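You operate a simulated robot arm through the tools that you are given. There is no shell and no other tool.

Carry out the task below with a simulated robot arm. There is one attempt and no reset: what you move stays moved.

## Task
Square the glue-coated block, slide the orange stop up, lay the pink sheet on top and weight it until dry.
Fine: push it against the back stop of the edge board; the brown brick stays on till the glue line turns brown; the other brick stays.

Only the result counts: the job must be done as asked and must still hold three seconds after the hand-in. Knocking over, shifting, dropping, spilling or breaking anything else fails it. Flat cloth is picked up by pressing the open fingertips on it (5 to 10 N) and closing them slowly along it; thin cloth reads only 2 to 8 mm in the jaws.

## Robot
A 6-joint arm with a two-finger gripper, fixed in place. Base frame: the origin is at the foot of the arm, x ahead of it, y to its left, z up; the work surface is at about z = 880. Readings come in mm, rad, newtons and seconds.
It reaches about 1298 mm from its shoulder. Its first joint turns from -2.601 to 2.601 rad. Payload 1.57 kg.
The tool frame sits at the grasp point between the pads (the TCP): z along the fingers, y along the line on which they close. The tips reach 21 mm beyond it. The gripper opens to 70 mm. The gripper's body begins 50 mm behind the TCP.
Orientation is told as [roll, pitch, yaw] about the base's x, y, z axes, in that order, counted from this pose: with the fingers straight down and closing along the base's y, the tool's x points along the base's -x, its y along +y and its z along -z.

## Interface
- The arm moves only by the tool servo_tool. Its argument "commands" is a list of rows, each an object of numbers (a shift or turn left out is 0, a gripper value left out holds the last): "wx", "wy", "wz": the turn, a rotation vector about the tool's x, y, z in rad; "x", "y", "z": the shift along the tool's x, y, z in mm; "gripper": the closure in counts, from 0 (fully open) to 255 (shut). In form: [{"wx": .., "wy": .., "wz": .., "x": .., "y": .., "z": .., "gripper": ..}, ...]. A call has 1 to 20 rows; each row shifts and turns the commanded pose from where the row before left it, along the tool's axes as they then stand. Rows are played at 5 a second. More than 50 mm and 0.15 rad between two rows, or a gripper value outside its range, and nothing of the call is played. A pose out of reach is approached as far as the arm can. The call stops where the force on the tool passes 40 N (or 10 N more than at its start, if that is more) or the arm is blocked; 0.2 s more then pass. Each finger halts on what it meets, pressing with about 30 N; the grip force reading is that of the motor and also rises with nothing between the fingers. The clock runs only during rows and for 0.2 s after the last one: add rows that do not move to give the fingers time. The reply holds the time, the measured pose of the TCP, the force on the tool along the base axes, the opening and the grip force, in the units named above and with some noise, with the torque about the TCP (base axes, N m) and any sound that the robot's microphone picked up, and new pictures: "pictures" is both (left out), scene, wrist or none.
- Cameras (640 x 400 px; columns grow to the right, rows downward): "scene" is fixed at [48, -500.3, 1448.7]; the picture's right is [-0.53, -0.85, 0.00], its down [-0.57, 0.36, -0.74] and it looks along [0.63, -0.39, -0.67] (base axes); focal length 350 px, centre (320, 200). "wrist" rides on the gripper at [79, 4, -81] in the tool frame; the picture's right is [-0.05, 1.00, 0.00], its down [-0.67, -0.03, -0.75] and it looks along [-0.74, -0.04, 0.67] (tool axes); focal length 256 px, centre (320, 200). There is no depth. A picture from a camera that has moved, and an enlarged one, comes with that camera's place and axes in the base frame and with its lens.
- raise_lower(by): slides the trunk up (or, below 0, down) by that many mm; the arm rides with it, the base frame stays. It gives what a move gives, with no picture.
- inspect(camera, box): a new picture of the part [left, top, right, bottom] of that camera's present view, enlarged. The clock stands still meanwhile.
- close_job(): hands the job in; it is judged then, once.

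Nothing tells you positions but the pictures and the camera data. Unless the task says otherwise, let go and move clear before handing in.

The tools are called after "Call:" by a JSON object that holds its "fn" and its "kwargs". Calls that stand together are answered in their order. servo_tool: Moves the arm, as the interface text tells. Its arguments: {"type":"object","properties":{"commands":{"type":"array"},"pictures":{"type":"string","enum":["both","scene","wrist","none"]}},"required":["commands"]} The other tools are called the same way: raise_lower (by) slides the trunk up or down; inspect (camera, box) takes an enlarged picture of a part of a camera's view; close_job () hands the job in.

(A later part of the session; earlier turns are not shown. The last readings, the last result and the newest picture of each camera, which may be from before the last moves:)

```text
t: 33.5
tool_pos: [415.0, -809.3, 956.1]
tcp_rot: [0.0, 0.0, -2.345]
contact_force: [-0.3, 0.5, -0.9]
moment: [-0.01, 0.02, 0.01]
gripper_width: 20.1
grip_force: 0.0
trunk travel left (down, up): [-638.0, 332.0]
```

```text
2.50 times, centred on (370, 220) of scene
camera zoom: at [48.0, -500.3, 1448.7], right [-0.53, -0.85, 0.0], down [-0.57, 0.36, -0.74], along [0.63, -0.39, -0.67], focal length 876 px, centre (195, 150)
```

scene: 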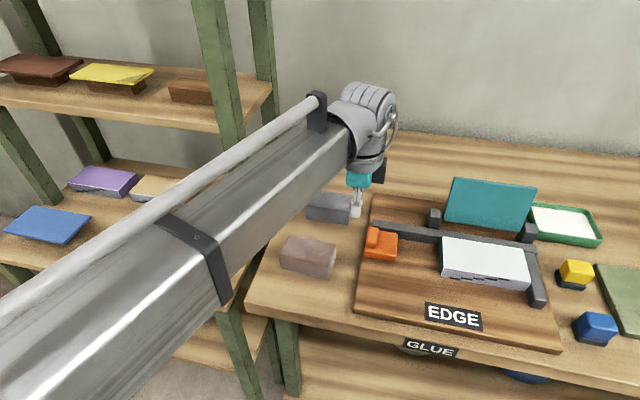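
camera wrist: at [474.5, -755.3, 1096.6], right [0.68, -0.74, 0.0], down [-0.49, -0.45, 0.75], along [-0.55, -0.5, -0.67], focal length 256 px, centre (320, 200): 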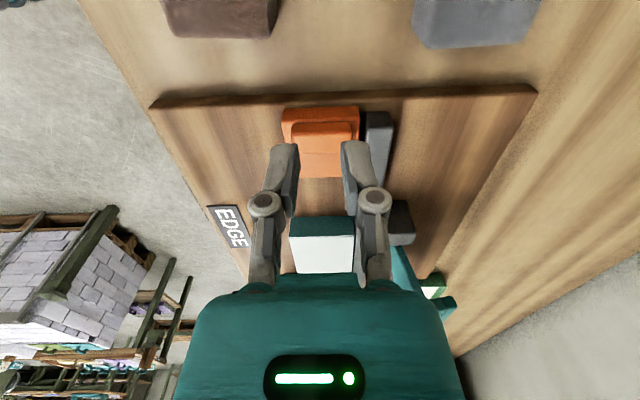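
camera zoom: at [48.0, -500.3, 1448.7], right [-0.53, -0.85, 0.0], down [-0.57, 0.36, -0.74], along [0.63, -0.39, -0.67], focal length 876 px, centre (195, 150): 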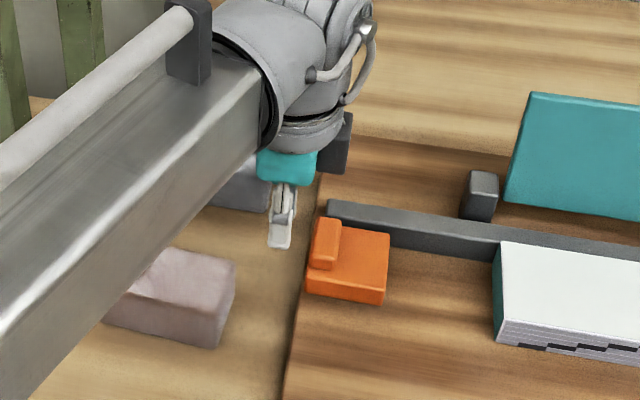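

Call:
{"fn": "raise_lower", "kwargs": {"by": -29}}

Call:
{"fn": "servo_tool", "kwargs": {"commands": [{"x": -6}, {"x": -6}, {"x": -4}, {"x": -4}, {"x": -4}, {"x": -4}, {"x": -4}, {"x": -4}, {"x": -4}, {}], "pictures": "both"}}

```text
t: 34.3
tool_pos: [415.2, -809.3, 926.6]
tcp_rot: [0.001, 0.0, -2.344]
contact_force: [0.2, 0.7, 0.8]
moment: [0.0, -0.03, -0.01]
gripper_width: 20.0
grip_force: 0.0
trunk travel left (down, up): [-609.0, 361.0]
```

```text
t: 36.5
tool_pos: [387.8, -837.4, 927.6]
tcp_rot: [0.0, -0.001, -2.346]
contact_force: [2.3, 1.9, -0.6]
moment: [0.06, -0.05, -0.08]
gripper_width: 20.5
grip_force: 0.4
trunk travel left (down, up): [-609.0, 361.0]
camera wrist: at [446.1, -783.8, 1007.6], right [0.68, -0.74, 0.0], down [-0.49, -0.45, 0.75], along [-0.55, -0.5, -0.67], focal length 256 px, centre (320, 200)
```

scene: 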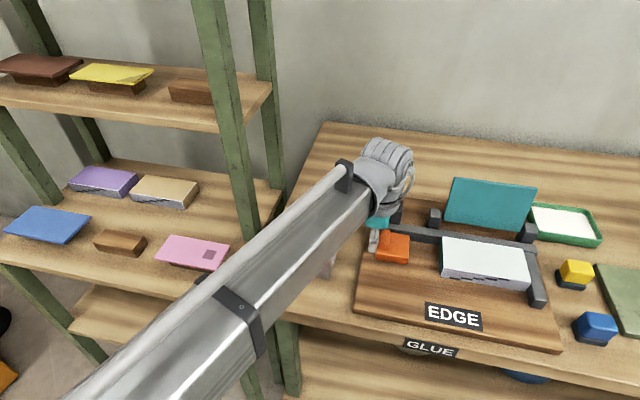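
wrist: 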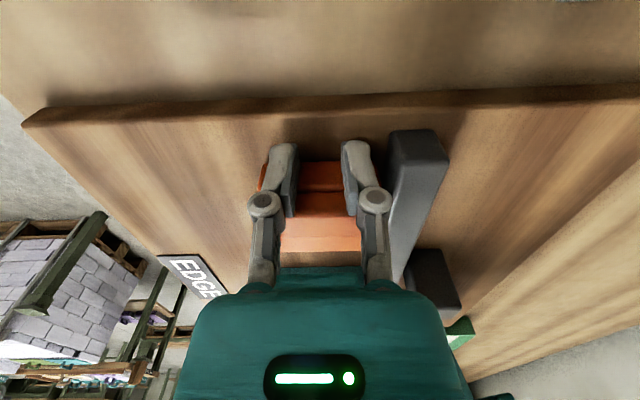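

The orange stop slides smoothly with about 3 N of resistance. I'll continue toward the block, with about 60 mm remaining.

Call:
{"fn": "servo_tool", "kwargs": {"commands": [{"x": -4}, {"x": -4}, {"x": -4}, {"x": -4}, {"x": -4}, {"x": -4}, {"x": -4}, {"x": -4}, {"x": -4}, {"x": -4}, {"x": -4}, {}], "pictures": "none"}}

Call:
{"fn": "inspect", "kwargs": {"camera": "scene", "box": [350, 180, 570, 320]}}

```text
t: 39.1
tool_pos: [354.9, -868.5, 928.0]
tcp_rot: [-0.001, 0.002, -2.347]
contact_force: [1.8, 2.8, 0.8]
moment: [0.03, -0.02, -0.06]
gripper_width: 20.2
grip_force: 0.1
trunk travel left (down, up): [-609.0, 361.0]
```

```text
2.86 times, centred on (460, 250) of scene
camera zoom: at [48.0, -500.3, 1448.7], right [-0.53, -0.85, 0.0], down [-0.57, 0.36, -0.74], along [0.63, -0.39, -0.67], focal length 1001 px, centre (-80, 57)
```

zoom: 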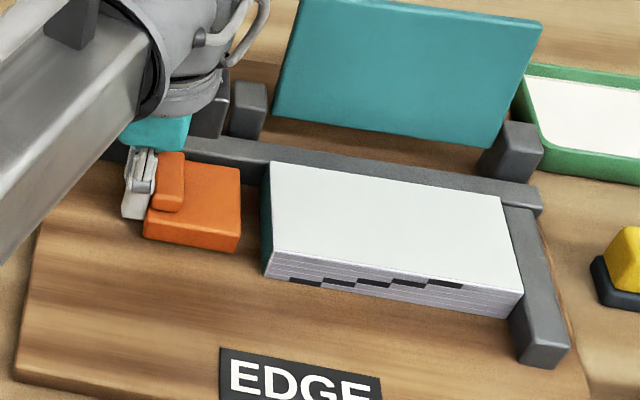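

Call:
{"fn": "servo_tool", "kwargs": {"commands": [{"x": -3}, {"x": -3}, {"x": -3}, {"x": -3}, {}], "pictures": "none"}}

Call:
{"fn": "servo_tool", "kwargs": {"commands": [{"x": -1.5}, {"x": -1}, {}], "pictures": "none"}}

Call:
{"fn": "inspect", "kwargs": {"camera": "scene", "box": [350, 180, 570, 320]}}

```text
t: 40.3
tool_pos: [348.1, -877.3, 927.5]
tcp_rot: [0.001, 0.0, -2.346]
contact_force: [1.4, 4.6, 0.4]
moment: [0.04, -0.01, -0.09]
gripper_width: 21.5
grip_force: 1.5
trunk travel left (down, up): [-609.0, 361.0]
```

```text
t: 41.1
tool_pos: [346.7, -878.8, 927.8]
tcp_rot: [0.002, -0.001, -2.345]
contact_force: [0.7, 2.8, -0.4]
moment: [0.07, 0.02, -0.09]
gripper_width: 21.3
grip_force: 1.1
trunk travel left (down, up): [-609.0, 361.0]
```

```text
2.86 times, centred on (460, 250) of scene
camera zoom: at [48.0, -500.3, 1448.7], right [-0.53, -0.85, 0.0], down [-0.57, 0.36, -0.74], along [0.63, -0.39, -0.67], focal length 1001 px, centre (-80, 57)
```

zoom: 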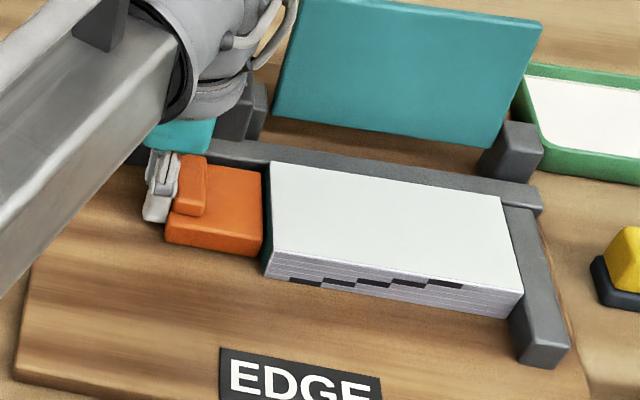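

The stop is nearly touching the block. I'll look closely at contact and clearances near the gripper before the last millimetres.

Call:
{"fn": "inspect", "kwargs": {"camera": "scene", "box": [390, 190, 470, 290]}}

Call:
{"fn": "inspect", "kwargs": {"camera": "wrist", "box": [160, 80, 520, 400]}}

```text
4.00 times, centred on (430, 240) of scene
camera zoom: at [48.0, -500.3, 1448.7], right [-0.53, -0.85, 0.0], down [-0.57, 0.36, -0.74], along [0.63, -0.39, -0.67], focal length 1401 px, centre (-120, 40)
```

zoom: 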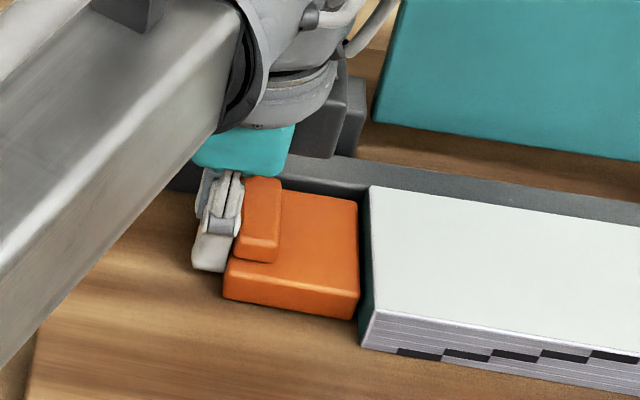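

```text
1.25 times, centred on (340, 240) of wrist
camera zoom: at [405.5, -825.8, 1007.8], right [0.68, -0.74, 0.0], down [-0.49, -0.45, 0.75], along [-0.55, -0.5, -0.67], focal length 320 px, centre (295, 150)
```

zoom: 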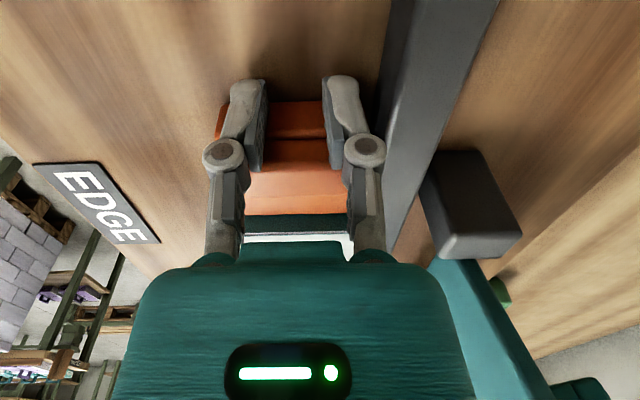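

Call:
{"fn": "servo_tool", "kwargs": {"commands": [{"x": -1}, {"x": -1}, {}], "pictures": "none"}}

Call:
{"fn": "servo_tool", "kwargs": {"commands": [{"x": -1}, {}], "pictures": "none"}}

Call:
{"fn": "inspect", "kwargs": {"camera": "scene", "box": [390, 190, 470, 290]}}

```text
t: 41.9
tool_pos: [345.7, -879.9, 927.9]
tcp_rot: [0.0, 0.001, -2.347]
contact_force: [1.6, 3.7, 0.3]
moment: [0.06, -0.02, -0.08]
gripper_width: 21.2
grip_force: 0.4
trunk travel left (down, up): [-609.0, 361.0]
```

```text
t: 42.5
tool_pos: [345.7, -880.5, 927.7]
tcp_rot: [0.001, 0.0, -2.346]
contact_force: [1.5, 3.3, 1.3]
moment: [0.03, -0.01, -0.08]
gripper_width: 21.0
grip_force: 0.8
trunk travel left (down, up): [-609.0, 361.0]
```

```text
4.00 times, centred on (430, 240) of scene
camera zoom: at [48.0, -500.3, 1448.7], right [-0.53, -0.85, 0.0], down [-0.57, 0.36, -0.74], along [0.63, -0.39, -0.67], focal length 1401 px, centre (-120, 40)
```

zoom: 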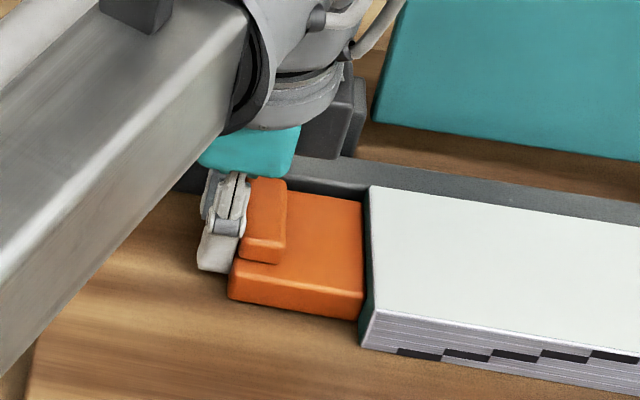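

Call:
{"fn": "servo_tool", "kwargs": {"commands": [{"x": -1}, {"x": -0.5}, {}], "pictures": "none"}}

Call:
{"fn": "inspect", "kwargs": {"camera": "scene", "box": [420, 220, 460, 290]}}

```text
t: 43.3
tool_pos: [345.3, -881.9, 927.4]
tcp_rot: [0.0, -0.001, -2.345]
contact_force: [6.1, 8.8, -1.7]
moment: [0.13, -0.12, -0.22]
gripper_width: 21.0
grip_force: 0.5
trunk travel left (down, up): [-609.0, 361.0]
```

```text
5.71 times, centred on (440, 255) of scene
camera zoom: at [48.0, -500.3, 1448.7], right [-0.53, -0.85, 0.0], down [-0.57, 0.36, -0.74], along [0.63, -0.39, -0.67], focal length 2001 px, centre (-366, -114)
```

zoom: 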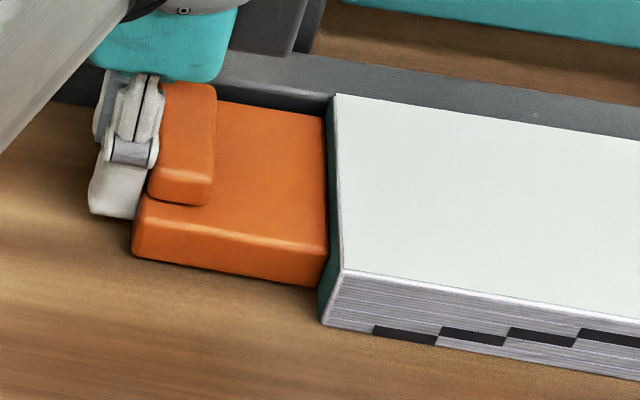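

The stop now bears on the block, with about 11 N felt. I'll back off and rise, then rotate back and give the block's front a final two-finger press to confirm it is flush on the back rail.

Call:
{"fn": "servo_tool", "kwargs": {"commands": [{"x": 2}, {"x": 5}, {"x": 8}, {}], "pictures": "none"}}

Call:
{"fn": "raise_lower", "kwargs": {"by": 100}}

Call:
{"fn": "servo_tool", "kwargs": {"commands": [{"y": -32}, {"y": -32}, {"y": -32}, {"x": -40}, {"x": -40}, {"x": -40}, {"x": -39}, {"wz": -0.143, "gripper": 70}, {"wz": -0.143}, {"wz": -0.143}, {"wz": -0.143}, {"wz": -0.143}, {"wz": -0.143}, {"wz": -0.143}, {"wz": -0.143}, {"wz": -0.143}, {"wz": -0.143}, {"wz": -0.141}, {}], "pictures": "both"}}

```text
t: 44.3
tool_pos: [354.0, -872.7, 926.8]
tcp_rot: [0.0, -0.001, -2.346]
contact_force: [-0.4, 0.1, -0.3]
moment: [0.05, -0.01, 0.01]
gripper_width: 20.0
grip_force: 0.2
trunk travel left (down, up): [-609.0, 361.0]
```

```text
t: 45.6
tool_pos: [353.3, -872.6, 1027.4]
tcp_rot: [0.001, -0.001, -2.346]
contact_force: [0.1, 0.4, -0.5]
moment: [-0.02, 0.0, -0.03]
gripper_width: 20.2
grip_force: 0.2
trunk travel left (down, up): [-709.0, 261.0]
```

```text
t: 49.6
tool_pos: [174.0, -919.3, 1027.0]
tcp_rot: [-0.001, 0.0, -0.773]
contact_force: [1.3, 0.6, 0.6]
moment: [-0.01, 0.01, -0.01]
gripper_width: 50.7
grip_force: 0.1
trunk travel left (down, up): [-709.0, 261.0]
camera wrist: at [120.0, -860.4, 1107.5], right [0.74, 0.68, 0.0], down [0.45, -0.49, 0.75], along [0.51, -0.55, -0.67], focal length 256 px, centre (320, 200)
```

scene: 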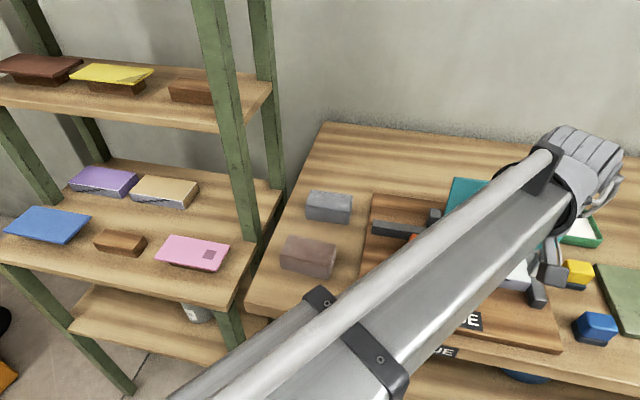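
wrist: 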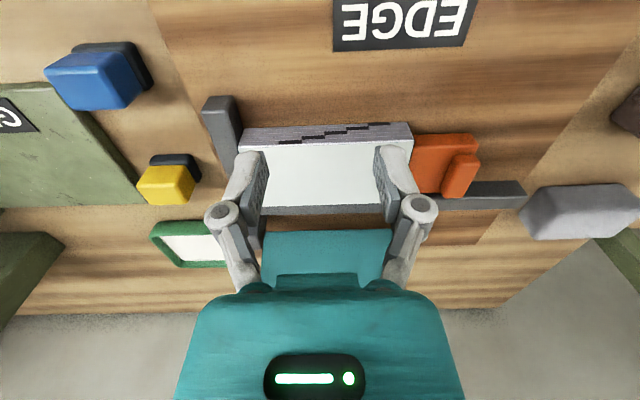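

The orange stop touches the block's end and the block sits against both rails. I'll lower in front of it for the final press.

Call:
{"fn": "raise_lower", "kwargs": {"by": -100}}

Call:
{"fn": "servo_tool", "kwargs": {"commands": [{"x": -8}, {"x": -8}, {"x": -8}, {"x": -6}, {"x": -4}, {"x": -2}, {"x": -1}, {}], "pictures": "wrist"}}

```text
t: 51.0
tool_pos: [173.6, -918.7, 928.3]
tcp_rot: [0.0, -0.001, -0.774]
contact_force: [0.0, -0.2, -1.4]
moment: [-0.02, -0.01, -0.02]
gripper_width: 50.8
grip_force: 0.1
trunk travel left (down, up): [-609.0, 361.0]
```

```text
t: 52.8
tool_pos: [200.1, -943.3, 926.4]
tcp_rot: [0.0, 0.0, -0.774]
contact_force: [0.5, -1.0, -0.3]
moment: [0.02, -0.01, 0.03]
gripper_width: 50.5
grip_force: 0.0
trunk travel left (down, up): [-609.0, 361.0]
camera wrist: at [146.1, -885.7, 1007.5], right [0.74, 0.68, 0.0], down [0.45, -0.49, 0.75], along [0.5, -0.55, -0.67], focal length 256 px, centre (320, 200)
```

wrist: 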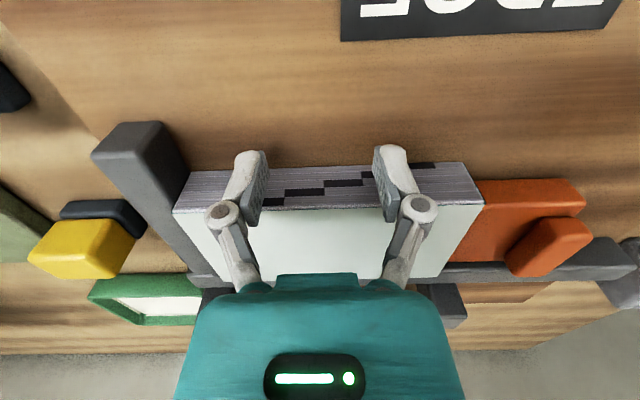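

Call:
{"fn": "servo_tool", "kwargs": {"commands": [{"x": -1.5}, {"x": -1}, {}], "pictures": "none"}}

Call:
{"fn": "servo_tool", "kwargs": {"commands": [{"x": -1}, {}], "pictures": "none"}}

```text
t: 53.5
tool_pos: [201.9, -945.6, 927.8]
tcp_rot: [0.0, -0.001, -0.775]
contact_force: [-0.6, -0.8, 0.4]
moment: [0.0, 0.03, 0.01]
gripper_width: 50.8
grip_force: 0.2
trunk travel left (down, up): [-609.0, 361.0]
```

```text
t: 54.1
tool_pos: [202.9, -947.7, 926.9]
tcp_rot: [0.0, -0.001, -0.775]
contact_force: [-0.7, 0.4, -1.3]
moment: [-0.01, -0.02, 0.03]
gripper_width: 50.6
grip_force: 0.1
trunk travel left (down, up): [-609.0, 361.0]
```

Call:
{"fn": "servo_tool", "kwargs": {"commands": [{"x": -1}, {}], "pictures": "none"}}

Call:
{"fn": "servo_tool", "kwargs": {"commands": [{"x": -1}, {}], "pictures": "none"}}

```text
t: 54.8
tool_pos: [202.9, -947.7, 927.2]
tcp_rot: [0.0, 0.0, -0.774]
contact_force: [-0.2, -0.2, 0.2]
moment: [0.02, 0.0, 0.03]
gripper_width: 50.8
grip_force: 0.0
trunk travel left (down, up): [-609.0, 361.0]
```

```text
t: 55.4
tool_pos: [203.9, -947.7, 926.4]
tcp_rot: [-0.001, 0.0, -0.775]
contact_force: [-2.0, 2.7, -0.3]
moment: [0.08, 0.03, -0.1]
gripper_width: 50.7
grip_force: 0.0
trunk travel left (down, up): [-609.0, 361.0]
```

Call:
{"fn": "servo_tool", "kwargs": {"commands": [{"x": -1}, {}], "pictures": "none"}}

Call:
{"fn": "servo_tool", "kwargs": {"commands": [{"x": -0.7}, {}], "pictures": "wrist"}}

```text
t: 56.0
tool_pos: [203.6, -947.7, 927.3]
tcp_rot: [0.0, 0.001, -0.776]
contact_force: [-5.3, 5.3, -1.6]
moment: [0.09, 0.03, -0.26]
gripper_width: 50.2
grip_force: 0.2
trunk travel left (down, up): [-609.0, 361.0]
```

```text
t: 56.5
tool_pos: [203.6, -947.2, 927.9]
tcp_rot: [0.0, 0.001, -0.777]
contact_force: [-10.6, 10.9, -3.9]
moment: [0.16, 0.12, -0.42]
gripper_width: 49.5
grip_force: 0.1
trunk travel left (down, up): [-609.0, 361.0]
camera wrist: at [150.2, -890.1, 1008.2], right [0.74, 0.68, 0.0], down [0.45, -0.49, 0.74], along [0.5, -0.55, -0.67], focal length 256 px, centre (320, 200)
```

wrist: 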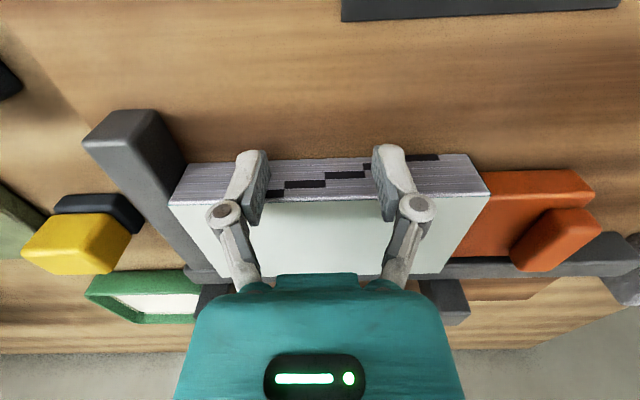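

The block is firmly seated on the back rail, with about 15 N on the press. I'll retract, raise, check the result and move over toward the pink sheet on the side shelf.

Call:
{"fn": "servo_tool", "kwargs": {"commands": [{"x": 2}, {"x": 8}, {"x": 15}, {"x": 20}, {}], "pictures": "none"}}

Call:
{"fn": "raise_lower", "kwargs": {"by": 200}}

Call:
{"fn": "inspect", "kwargs": {"camera": "wrist", "box": [160, 0, 520, 240]}}

Call:
{"fn": "servo_tool", "kwargs": {"commands": [{"x": 8, "y": 45.7}, {"x": 8, "y": 45.7}, {"x": 8, "y": 45.7}, {"x": 8, "y": 45.7}, {"x": 8, "y": 45.7}, {"x": 8, "y": 45.7}, {"x": 8, "y": 45.7}, {"x": 8, "y": 45.7}, {"x": 8, "y": 45.7}, {"x": 8, "y": 45.7}, {"x": 8, "y": 45.7}, {"x": 8, "y": 45.7}, {"x": 8, "y": 45.7}, {}], "pictures": "both"}}

```text
t: 57.8
tool_pos: [173.8, -917.1, 926.8]
tcp_rot: [-0.002, 0.0, -0.776]
contact_force: [0.0, -0.2, 0.2]
moment: [-0.02, -0.02, -0.01]
gripper_width: 50.4
grip_force: 0.0
trunk travel left (down, up): [-609.0, 361.0]
```

```text
t: 59.9
tool_pos: [173.2, -917.7, 1127.6]
tcp_rot: [0.0, 0.001, -0.776]
contact_force: [0.9, -0.4, 0.1]
moment: [-0.01, -0.02, 0.01]
gripper_width: 51.0
grip_force: 0.1
trunk travel left (down, up): [-809.0, 161.0]
```

```text
1.67 times, centred on (340, 120) of wrist
camera zoom: at [119.7, -859.3, 1207.4], right [0.74, 0.68, 0.0], down [0.45, -0.49, 0.75], along [0.5, -0.55, -0.67], focal length 427 px, centre (287, 333)
```

zoom: 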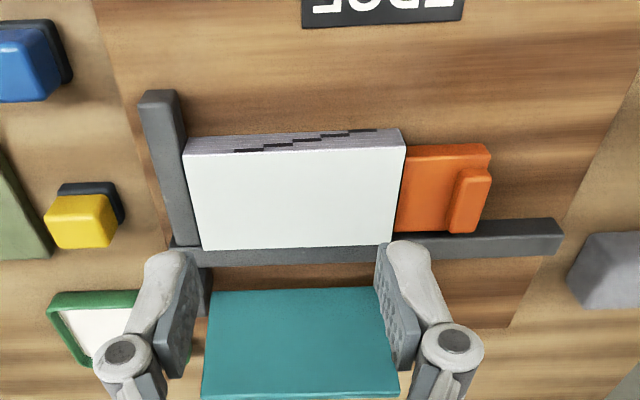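

```text
t: 62.9
tool_pos: [515.6, -419.7, 1127.0]
tcp_rot: [0.0, -0.003, -0.775]
contact_force: [-0.1, -0.8, 0.3]
moment: [0.0, 0.0, -0.01]
gripper_width: 50.8
grip_force: 0.1
out of reach, approached as far as the arm can: row 6, 11
trunk travel left (down, up): [-809.0, 161.0]
camera wrist: at [462.9, -361.8, 1207.6], right [0.74, 0.68, 0.0], down [0.45, -0.49, 0.75], along [0.5, -0.55, -0.67], focal length 256 px, centre (320, 200)
```

scene: 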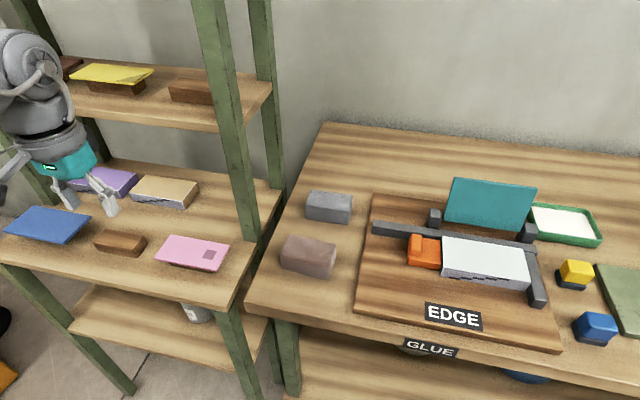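
wrist: 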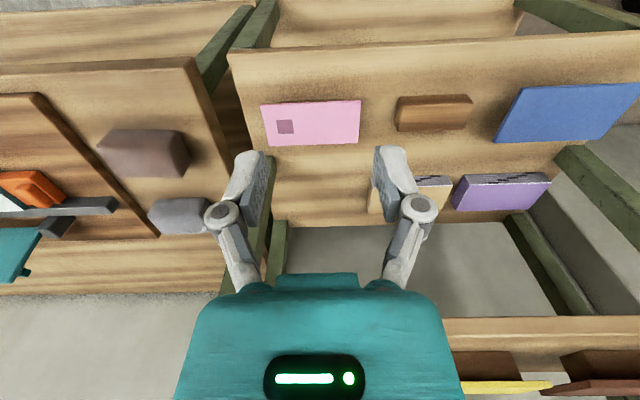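

The block, back rail, right stop and orange stop all look closed up. Next I'll take close looks at the pink sheet, its support and the upper shelf samples.

Call:
{"fn": "inspect", "kwargs": {"camera": "wrist", "box": [200, 60, 500, 240]}}

Call:
{"fn": "inspect", "kwargs": {"camera": "scene", "box": [140, 220, 250, 290]}}

Call:
{"fn": "inspect", "kwargs": {"camera": "scene", "box": [0, 40, 280, 280]}}

Call:
{"fn": "inspect", "kwargs": {"camera": "scene", "box": [390, 210, 550, 310]}}

```text
2.13 times, centred on (350, 150) of wrist
camera zoom: at [462.9, -361.8, 1207.6], right [0.74, 0.68, 0.0], down [0.45, -0.49, 0.75], along [0.5, -0.55, -0.67], focal length 546 px, centre (256, 307)
```

zoom: 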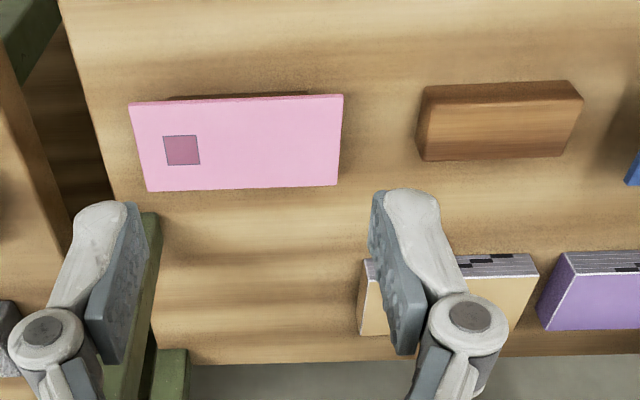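

```text
5.71 times, centred on (195, 255) of scene
camera zoom: at [48.0, -500.3, 1448.7], right [-0.53, -0.85, 0.0], down [-0.57, 0.36, -0.74], along [0.63, -0.39, -0.67], focal length 2001 px, centre (1034, -114)
```

zoom: 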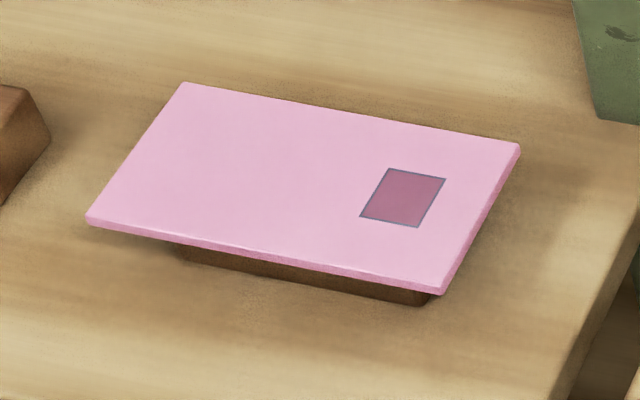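

```text
1.67 times, centred on (140, 160) of scene
camera zoom: at [48.0, -500.3, 1448.7], right [-0.53, -0.85, 0.0], down [-0.57, 0.36, -0.74], along [0.63, -0.39, -0.67], focal length 584 px, centre (620, 267)
```

zoom: 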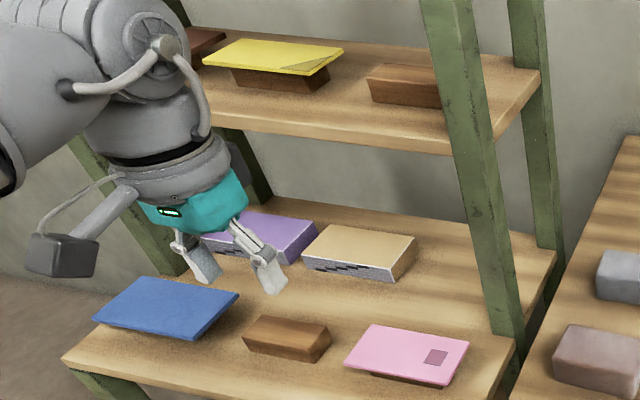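

```text
4.00 times, centred on (470, 260) of scene
camera zoom: at [48.0, -500.3, 1448.7], right [-0.53, -0.85, 0.0], down [-0.57, 0.36, -0.74], along [0.63, -0.39, -0.67], focal length 1401 px, centre (-280, -40)
```

zoom: 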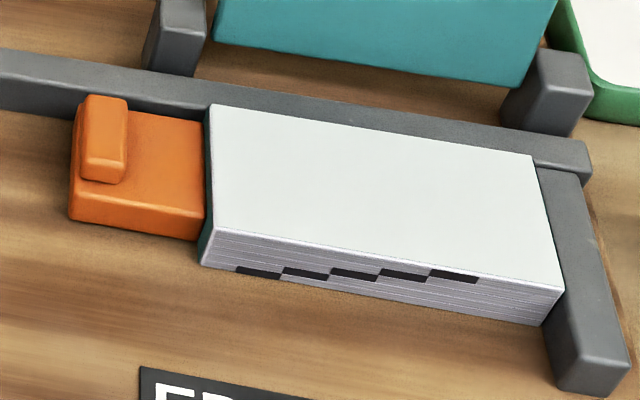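

The pink sheet is a thin plate on a low riser, with about 24 mm of overhang at each end. I can pinch it at its front-left corner with the fingers level, one above and one below. First I'll test in free air whether the arm can tilt the tool.

Call:
{"fn": "servo_tool", "kwargs": {"commands": [{"wy": -0.1}, {"wy": -0.1}, {}], "pictures": "none"}}

```text
t: 63.7
tool_pos: [515.4, -420.6, 1131.7]
tcp_rot: [0.0, -0.203, -0.775]
contact_force: [0.3, 0.6, 0.4]
moment: [-0.03, -0.01, -0.02]
gripper_width: 50.7
grip_force: 0.1
out of reach, approached as far as the arm can: row 2
trunk travel left (down, up): [-809.0, 161.0]
```

The tool tilts, the TCP rises as expected (wrist about 236 mm above it), and the trunk can compensate. I'll tilt progressively toward horizontal with the fingers pointing at the shelf, staying high and well in front of the upper shelf.

Call:
{"fn": "servo_tool", "kwargs": {"commands": [{"wy": -0.137, "x": -9.6, "z": -6.9}, {"wy": -0.137, "x": -11.8, "z": -9.4}, {"wy": -0.137, "x": -14.8, "z": -11.2}, {"wy": -0.137, "x": -18.3, "z": -12.1}, {"wy": -0.137, "x": -21.9, "z": -11.8}, {}], "pictures": "both"}}

```text
t: 65.1
tool_pos: [543.3, -449.7, 1197.1]
tcp_rot: [-0.001, -0.888, -0.775]
contact_force: [-0.2, -0.4, 0.3]
moment: [0.04, 0.03, 0.0]
gripper_width: 50.9
grip_force: 0.0
out of reach, approached as far as the arm can: row 2, 4, 5
trunk travel left (down, up): [-809.0, 161.0]
camera wrist: at [465.8, -368.2, 1184.8], right [0.72, 0.69, 0.04], down [-0.14, 0.09, 0.99], along [0.68, -0.72, 0.16], focal length 256 px, centre (320, 200)
```

scene: 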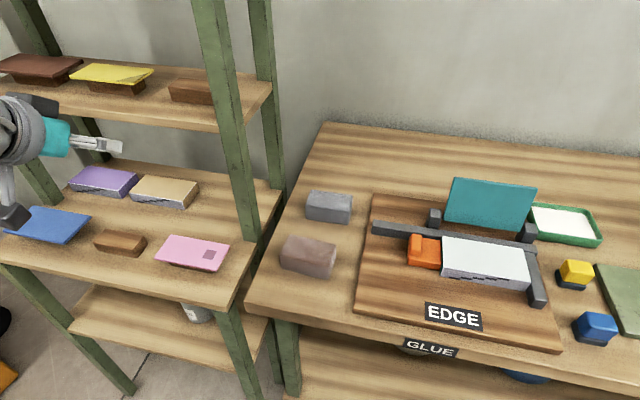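
wrist: 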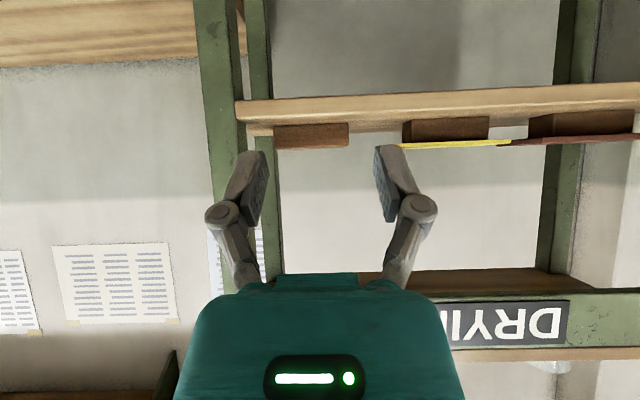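

Call:
{"fn": "servo_tool", "kwargs": {"commands": [{"wy": -0.137, "x": -25.5, "z": -10.5}, {"wy": -0.137, "x": -28.6, "z": -8}, {"wy": -0.137, "x": -31.2, "z": -4.8}, {"wy": -0.137, "x": -32.5, "z": -0.8}, {"wy": -0.135, "x": -32.5, "z": 3.6}, {}], "pictures": "both"}}

```text
t: 66.5
tool_pos: [569.0, -474.1, 1306.8]
tcp_rot: [0.008, -1.534, -0.79]
contact_force: [0.5, -0.7, 0.7]
moment: [-0.01, 0.01, -0.02]
gripper_width: 50.5
grip_force: 0.0
out of reach, approached as far as the arm can: row 1, 2, 3, 4, 5
trunk travel left (down, up): [-809.0, 161.0]
camera wrist: at [512.1, -412.7, 1229.4], right [0.7, 0.71, 0.05], down [-0.54, 0.48, 0.69], along [0.46, -0.52, 0.72], focal length 256 px, centre (320, 200)
```

scene: 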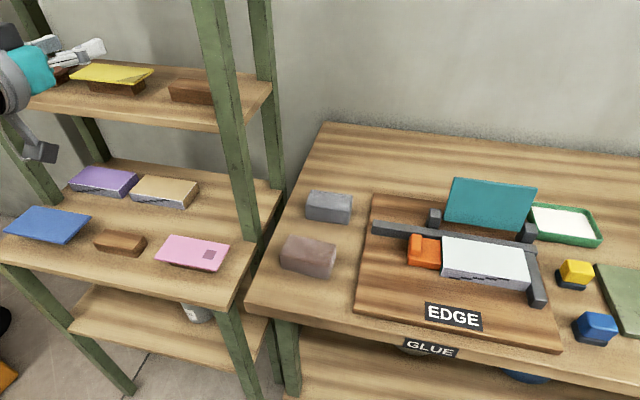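
wrist: 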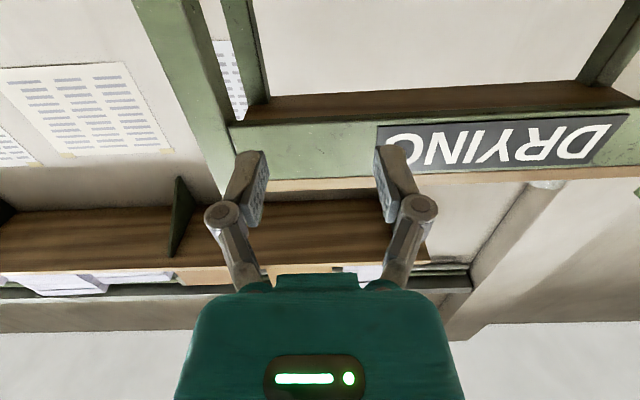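

The tool is nearly horizontal and pointing at the shelf. I'll roll it 90° so the fingers close vertically, and close the gap to about 25 mm.

Call:
{"fn": "servo_tool", "kwargs": {"commands": [{"wz": 0.143, "gripper": 160}, {"wz": 0.143}, {"wz": 0.143}, {"wz": 0.143}, {"wz": 0.143}, {"wz": 0.143}, {"wz": 0.143}, {"wz": 0.143}, {"wz": 0.143}, {"wz": 0.143}, {"wz": 0.141}, {}], "pictures": "both"}}

```text
t: 69.1
tool_pos: [570.2, -475.6, 1311.1]
tcp_rot: [1.565, 0.001, -2.347]
contact_force: [0.8, -0.3, 0.5]
moment: [0.0, 0.01, 0.03]
gripper_width: 26.1
grip_force: 0.0
out of reach, approached as far as the arm can: row 1
trunk travel left (down, up): [-809.0, 161.0]
camera wrist: at [567.5, -363.2, 1316.3], right [-0.03, -0.04, 1.0], down [-1.0, 0.04, -0.03], along [-0.04, -1.0, -0.04], focal length 256 px, centre (320, 200)
```

scene: 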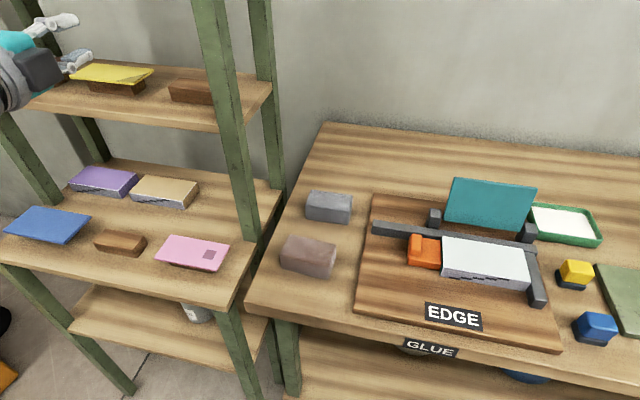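
wrist: 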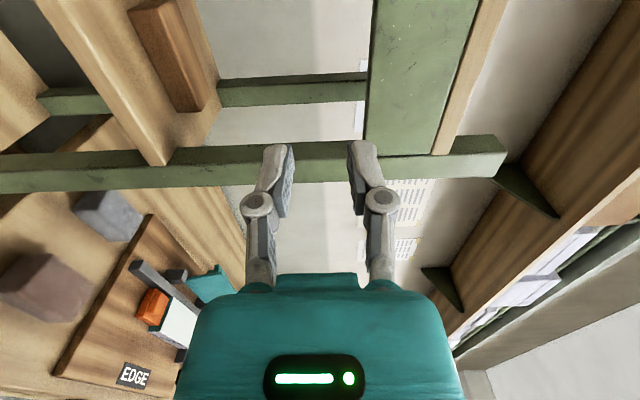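

The fingers are now level, pointing at the shelf and closing vertically. By triangulation the sheet's top is around z≈864, about 142 x 68 mm. I'll pull back in front of the shelf, line up with its left end and lower partway to look at it edge-on.

Call:
{"fn": "servo_tool", "kwargs": {"commands": [{"z": -30}, {"z": -30}, {"x": 46}, {}], "pictures": "none"}}

Call:
{"fn": "raise_lower", "kwargs": {"by": -250}}

Call:
{"fn": "inspect", "kwargs": {"camera": "wrist", "box": [0, 0, 640, 400]}}

Call:
{"fn": "inspect", "kwargs": {"camera": "scene", "box": [0, 0, 640, 400]}}

```text
t: 70.1
tool_pos: [579.4, -424.0, 1310.1]
tcp_rot: [1.551, -0.003, -2.344]
contact_force: [0.8, 0.6, -0.5]
moment: [-0.04, 0.03, -0.02]
gripper_width: 26.1
grip_force: 0.0
out of reach, approached as far as the arm can: row 2, 3
trunk travel left (down, up): [-809.0, 161.0]
```

```text
t: 72.7
tool_pos: [578.2, -425.2, 1060.6]
tcp_rot: [1.554, -0.002, -2.342]
contact_force: [-0.5, 0.7, 0.0]
moment: [0.02, 0.0, 0.02]
gripper_width: 26.2
grip_force: 0.1
trunk travel left (down, up): [-559.0, 411.0]
```

```text
1.00 times, centred on (320, 200) of wrist (not enlarged: the box is as wide or as high as the picture)
camera zoom: at [576.3, -311.0, 1064.8], right [-0.02, -0.05, 1.0], down [-1.0, 0.04, -0.02], along [-0.04, -1.0, -0.05], focal length 256 px, centre (320, 200)
```

zoom: 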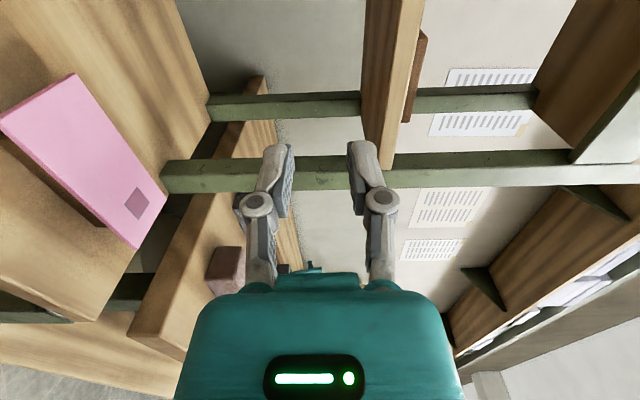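

```text
1.00 times, centred on (320, 200) of scene (not enlarged: the box is as wide or as high as the picture)
camera zoom: at [48.0, -500.3, 1448.7], right [-0.53, -0.85, 0.0], down [-0.57, 0.36, -0.74], along [0.63, -0.39, -0.67], focal length 350 px, centre (320, 200)
```

zoom: 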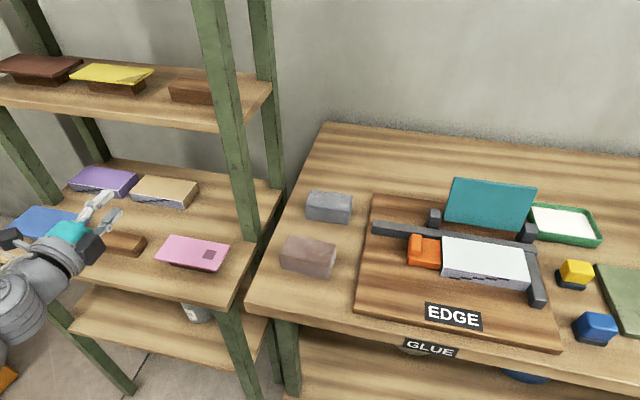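

Call:
{"fn": "raise_lower", "kwargs": {"by": -150}}

Call:
{"fn": "inspect", "kwargs": {"camera": "wrist", "box": [0, 0, 640, 400]}}

Call:
{"fn": "inspect", "kwargs": {"camera": "scene", "box": [0, 130, 320, 330]}}

```text
t: 74.5
tool_pos: [578.9, -423.5, 909.4]
tcp_rot: [1.552, -0.003, -2.342]
contact_force: [-0.1, -0.6, -0.2]
moment: [0.01, -0.02, -0.02]
gripper_width: 26.0
grip_force: 0.0
trunk travel left (down, up): [-409.0, 561.0]
```

```text
1.00 times, centred on (320, 200) of wrist (not enlarged: the box is as wide or as high as the picture)
camera zoom: at [576.3, -311.0, 914.8], right [-0.02, -0.05, 1.0], down [-1.0, 0.04, -0.02], along [-0.04, -1.0, -0.05], focal length 256 px, centre (320, 200)
```

zoom: 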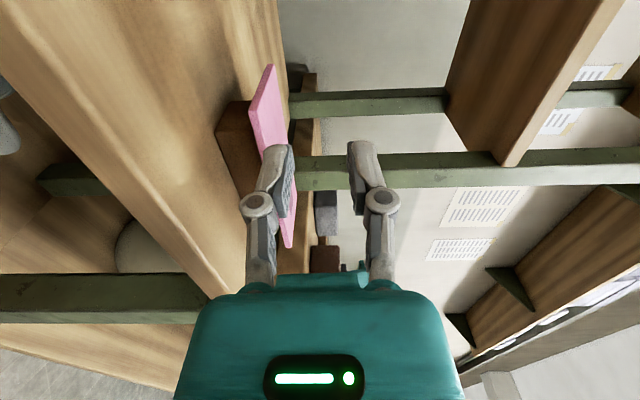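

```text
2.00 times, centred on (160, 230) of scene
camera zoom: at [48.0, -500.3, 1448.7], right [-0.53, -0.85, 0.0], down [-0.57, 0.36, -0.74], along [0.63, -0.39, -0.67], focal length 700 px, centre (640, 140)
```

zoom: 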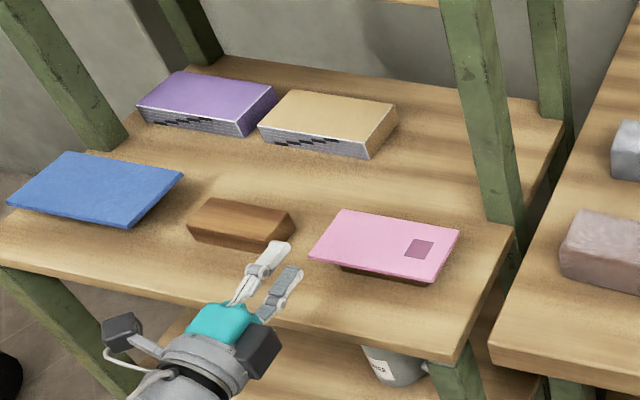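

Call:
{"fn": "inspect", "kwargs": {"camera": "wrist", "box": [190, 50, 430, 270]}}

```text
1.82 times, centred on (310, 160) of wrist
camera zoom: at [576.3, -311.0, 914.8], right [-0.02, -0.05, 1.0], down [-1.0, 0.04, -0.02], along [-0.04, -1.0, -0.05], focal length 465 px, centre (338, 273)
```

zoom: 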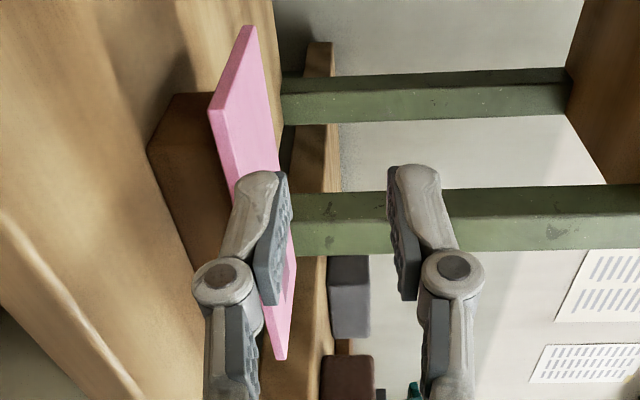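

I can now see it edge-on. The shelf is at z≈840, the riser is about 27 mm tall and the sheet sits at z≈870, overhanging the riser about 14 mm at the front. I'll line up with the sheet's front centre and lower a bit to measure its height precisely.

Call:
{"fn": "servo_tool", "kwargs": {"commands": [{"x": -29}, {"x": -29}, {}], "pictures": "none"}}

Call:
{"fn": "raise_lower", "kwargs": {"by": -25}}

Call:
{"fn": "inspect", "kwargs": {"camera": "wrist", "box": [190, 50, 430, 270]}}

Call:
{"fn": "inspect", "kwargs": {"camera": "scene", "box": [80, 200, 260, 320]}}

```text
t: 75.2
tool_pos: [538.3, -465.3, 910.5]
tcp_rot: [1.556, -0.003, -2.346]
contact_force: [0.0, 0.8, 0.0]
moment: [-0.01, 0.02, 0.03]
gripper_width: 26.1
grip_force: 0.1
trunk travel left (down, up): [-409.0, 561.0]
```

```text
t: 76.0
tool_pos: [538.5, -465.6, 885.6]
tcp_rot: [1.555, -0.002, -2.344]
contact_force: [-0.1, 0.8, -0.4]
moment: [-0.03, -0.03, 0.0]
gripper_width: 26.3
grip_force: 0.0
trunk travel left (down, up): [-384.0, 586.0]
```

```text
1.82 times, centred on (310, 160) of wrist
camera zoom: at [535.9, -351.9, 889.9], right [-0.02, -0.05, 1.0], down [-1.0, 0.04, -0.02], along [-0.04, -1.0, -0.05], focal length 465 px, centre (338, 273)
```

zoom: 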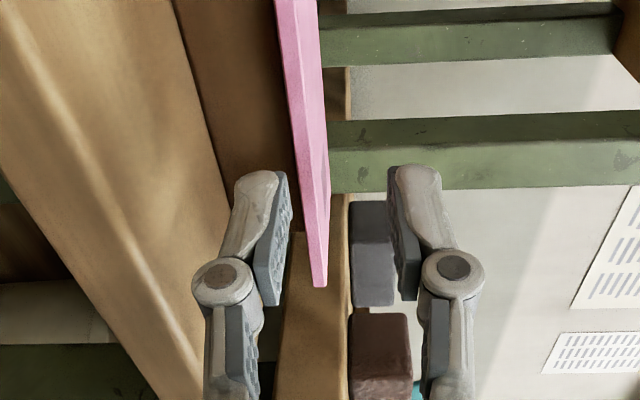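

```text
3.33 times, centred on (170, 260) of scene
camera zoom: at [48.0, -500.3, 1448.7], right [-0.53, -0.85, 0.0], down [-0.57, 0.36, -0.74], along [0.63, -0.39, -0.67], focal length 1167 px, centre (820, 0)
```

zoom: 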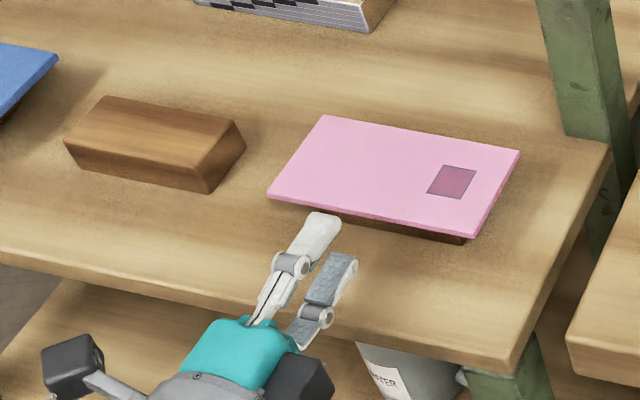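

Call:
{"fn": "inspect", "kwargs": {"camera": "wrist", "box": [260, 100, 350, 220]}}

```text
3.33 times, centred on (305, 160) of wrist
camera zoom: at [535.9, -351.9, 889.9], right [-0.02, -0.05, 1.0], down [-1.0, 0.04, -0.02], along [-0.04, -1.0, -0.05], focal length 853 px, centre (370, 333)
```

zoom: 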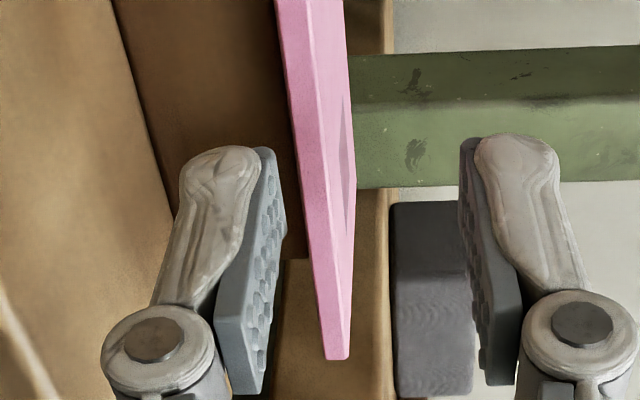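

The sheet's underside is at about 870.5 and its top at about 874.7, with its front edge at n≈756 and the riser front at n≈768. I'll narrow the fingers to 14 mm and bring the TCP level with the sheet.

Call:
{"fn": "servo_tool", "kwargs": {"commands": [{"gripper": 204}, {}, {}], "pictures": "none"}}

Call:
{"fn": "raise_lower", "kwargs": {"by": -13}}

Call:
{"fn": "inspect", "kwargs": {"camera": "wrist", "box": [230, 80, 390, 240]}}

```text
t: 76.8
tool_pos: [538.2, -464.9, 885.7]
tcp_rot: [1.555, -0.003, -2.345]
contact_force: [-0.5, 1.0, -0.2]
moment: [0.0, -0.02, 0.02]
gripper_width: 13.9
grip_force: 0.1
trunk travel left (down, up): [-384.0, 586.0]
```

```text
t: 77.4
tool_pos: [538.6, -464.6, 872.8]
tcp_rot: [1.554, 0.0, -2.345]
contact_force: [0.6, 0.3, 0.0]
moment: [-0.01, 0.0, 0.0]
gripper_width: 13.9
grip_force: 0.1
trunk travel left (down, up): [-371.0, 599.0]
```

```text
2.50 times, centred on (310, 160) of wrist
camera zoom: at [535.9, -351.9, 876.8], right [-0.02, -0.05, 1.0], down [-1.0, 0.04, -0.02], along [-0.04, -1.0, -0.05], focal length 640 px, centre (345, 300)
```

zoom: 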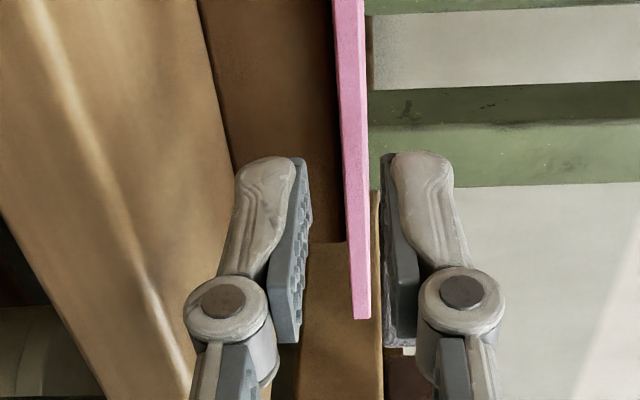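

The sheet's edge sits centred between the fingers. I'll move forward slowly to bite about 9 mm, stopping short of the riser.

Call:
{"fn": "servo_tool", "kwargs": {"commands": [{"z": 5}, {"z": 5}, {"z": 5}, {"z": 4}, {"z": 3}, {"z": 3}, {"z": 3}, {}], "pictures": "both"}}

Call:
{"fn": "inspect", "kwargs": {"camera": "wrist", "box": [230, 80, 390, 240]}}

Call:
{"fn": "inspect", "kwargs": {"camera": "scene", "box": [80, 200, 260, 320]}}

```text
t: 79.2
tool_pos: [558.9, -486.3, 872.7]
tcp_rot: [1.552, -0.001, -2.344]
contact_force: [0.8, 0.2, 0.2]
moment: [-0.02, 0.0, 0.0]
gripper_width: 14.1
grip_force: 0.0
trunk travel left (down, up): [-371.0, 599.0]
camera wrist: at [555.5, -372.8, 876.8], right [-0.02, -0.05, 1.0], down [-1.0, 0.04, -0.02], along [-0.04, -1.0, -0.05], focal length 256 px, centre (320, 200)
```

scene: 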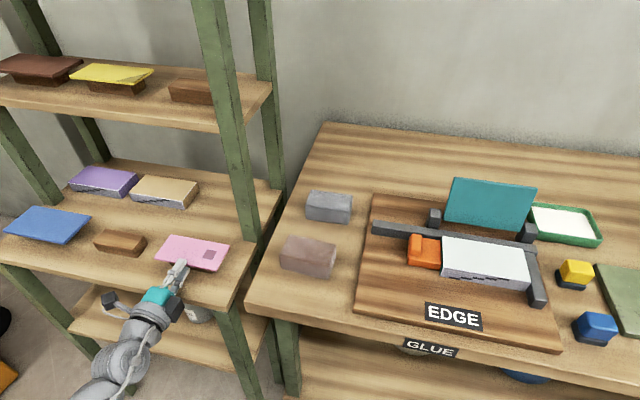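
wrist: 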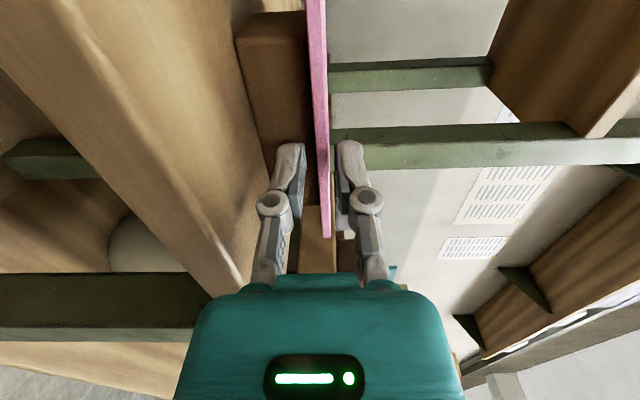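

```text
2.50 times, centred on (310, 160) of wrist
camera zoom: at [555.5, -372.8, 876.8], right [-0.02, -0.05, 1.0], down [-1.0, 0.04, -0.02], along [-0.04, -1.0, -0.05], focal length 640 px, centre (345, 300)
```

zoom: 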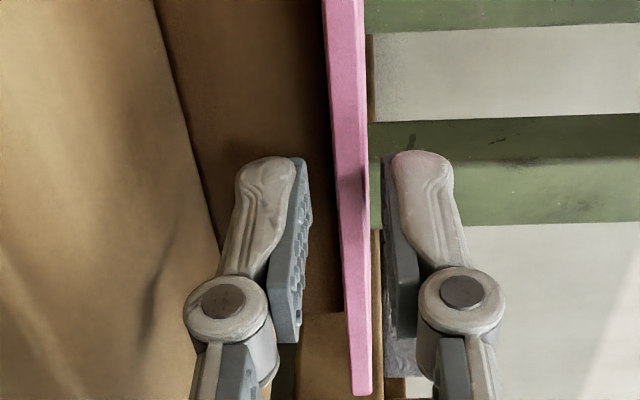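

```text
3.33 times, centred on (170, 260) of scene
camera zoom: at [48.0, -500.3, 1448.7], right [-0.53, -0.85, 0.0], down [-0.57, 0.36, -0.74], along [0.63, -0.39, -0.67], focal length 1167 px, centre (820, 0)
```

zoom: 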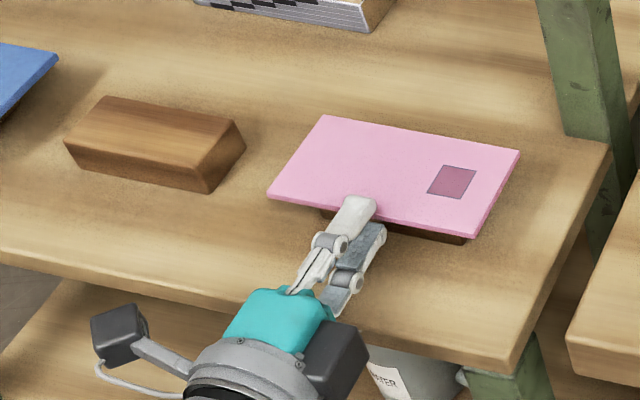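

Call:
{"fn": "servo_tool", "kwargs": {"commands": [{"z": 2}, {"z": 2}, {"z": 1}, {}], "pictures": "none"}}

Call:
{"fn": "inspect", "kwargs": {"camera": "wrist", "box": [230, 80, 390, 240]}}

Call:
{"fn": "inspect", "kwargs": {"camera": "scene", "box": [140, 220, 230, 290]}}

```text
t: 80.2
tool_pos: [562.4, -488.1, 872.1]
tcp_rot: [1.554, 0.0, -2.343]
contact_force: [-0.4, -0.3, 0.0]
moment: [-0.01, 0.01, 0.01]
gripper_width: 14.1
grip_force: 0.1
trunk travel left (down, up): [-371.0, 599.0]
```

```text
2.50 times, centred on (310, 160) of wrist
camera zoom: at [559.5, -375.6, 876.8], right [-0.02, -0.05, 1.0], down [-1.0, 0.04, -0.02], along [-0.04, -1.0, -0.05], focal length 640 px, centre (345, 300)
```

zoom: 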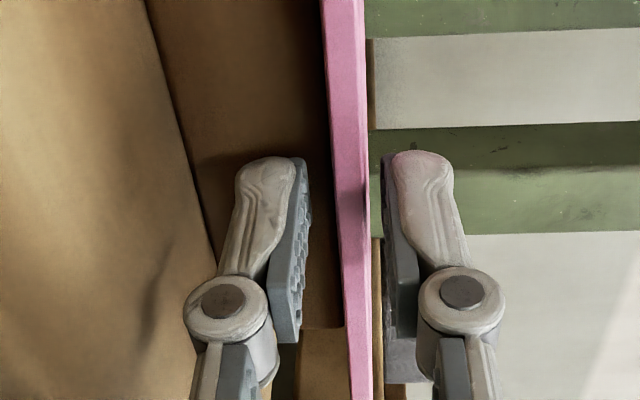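

```text
5.71 times, centred on (185, 255) of scene
camera zoom: at [48.0, -500.3, 1448.7], right [-0.53, -0.85, 0.0], down [-0.57, 0.36, -0.74], along [0.63, -0.39, -0.67], focal length 2001 px, centre (1091, -114)
```

zoom: 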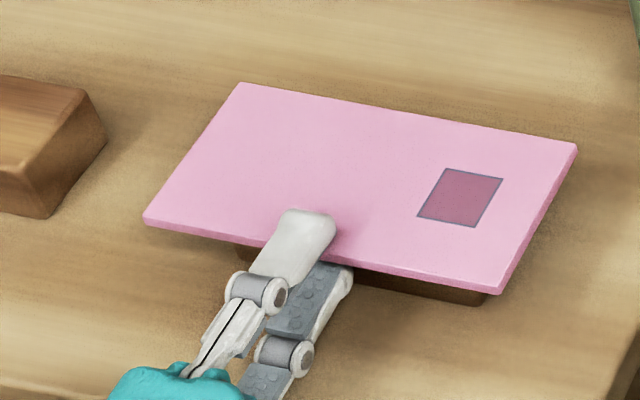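

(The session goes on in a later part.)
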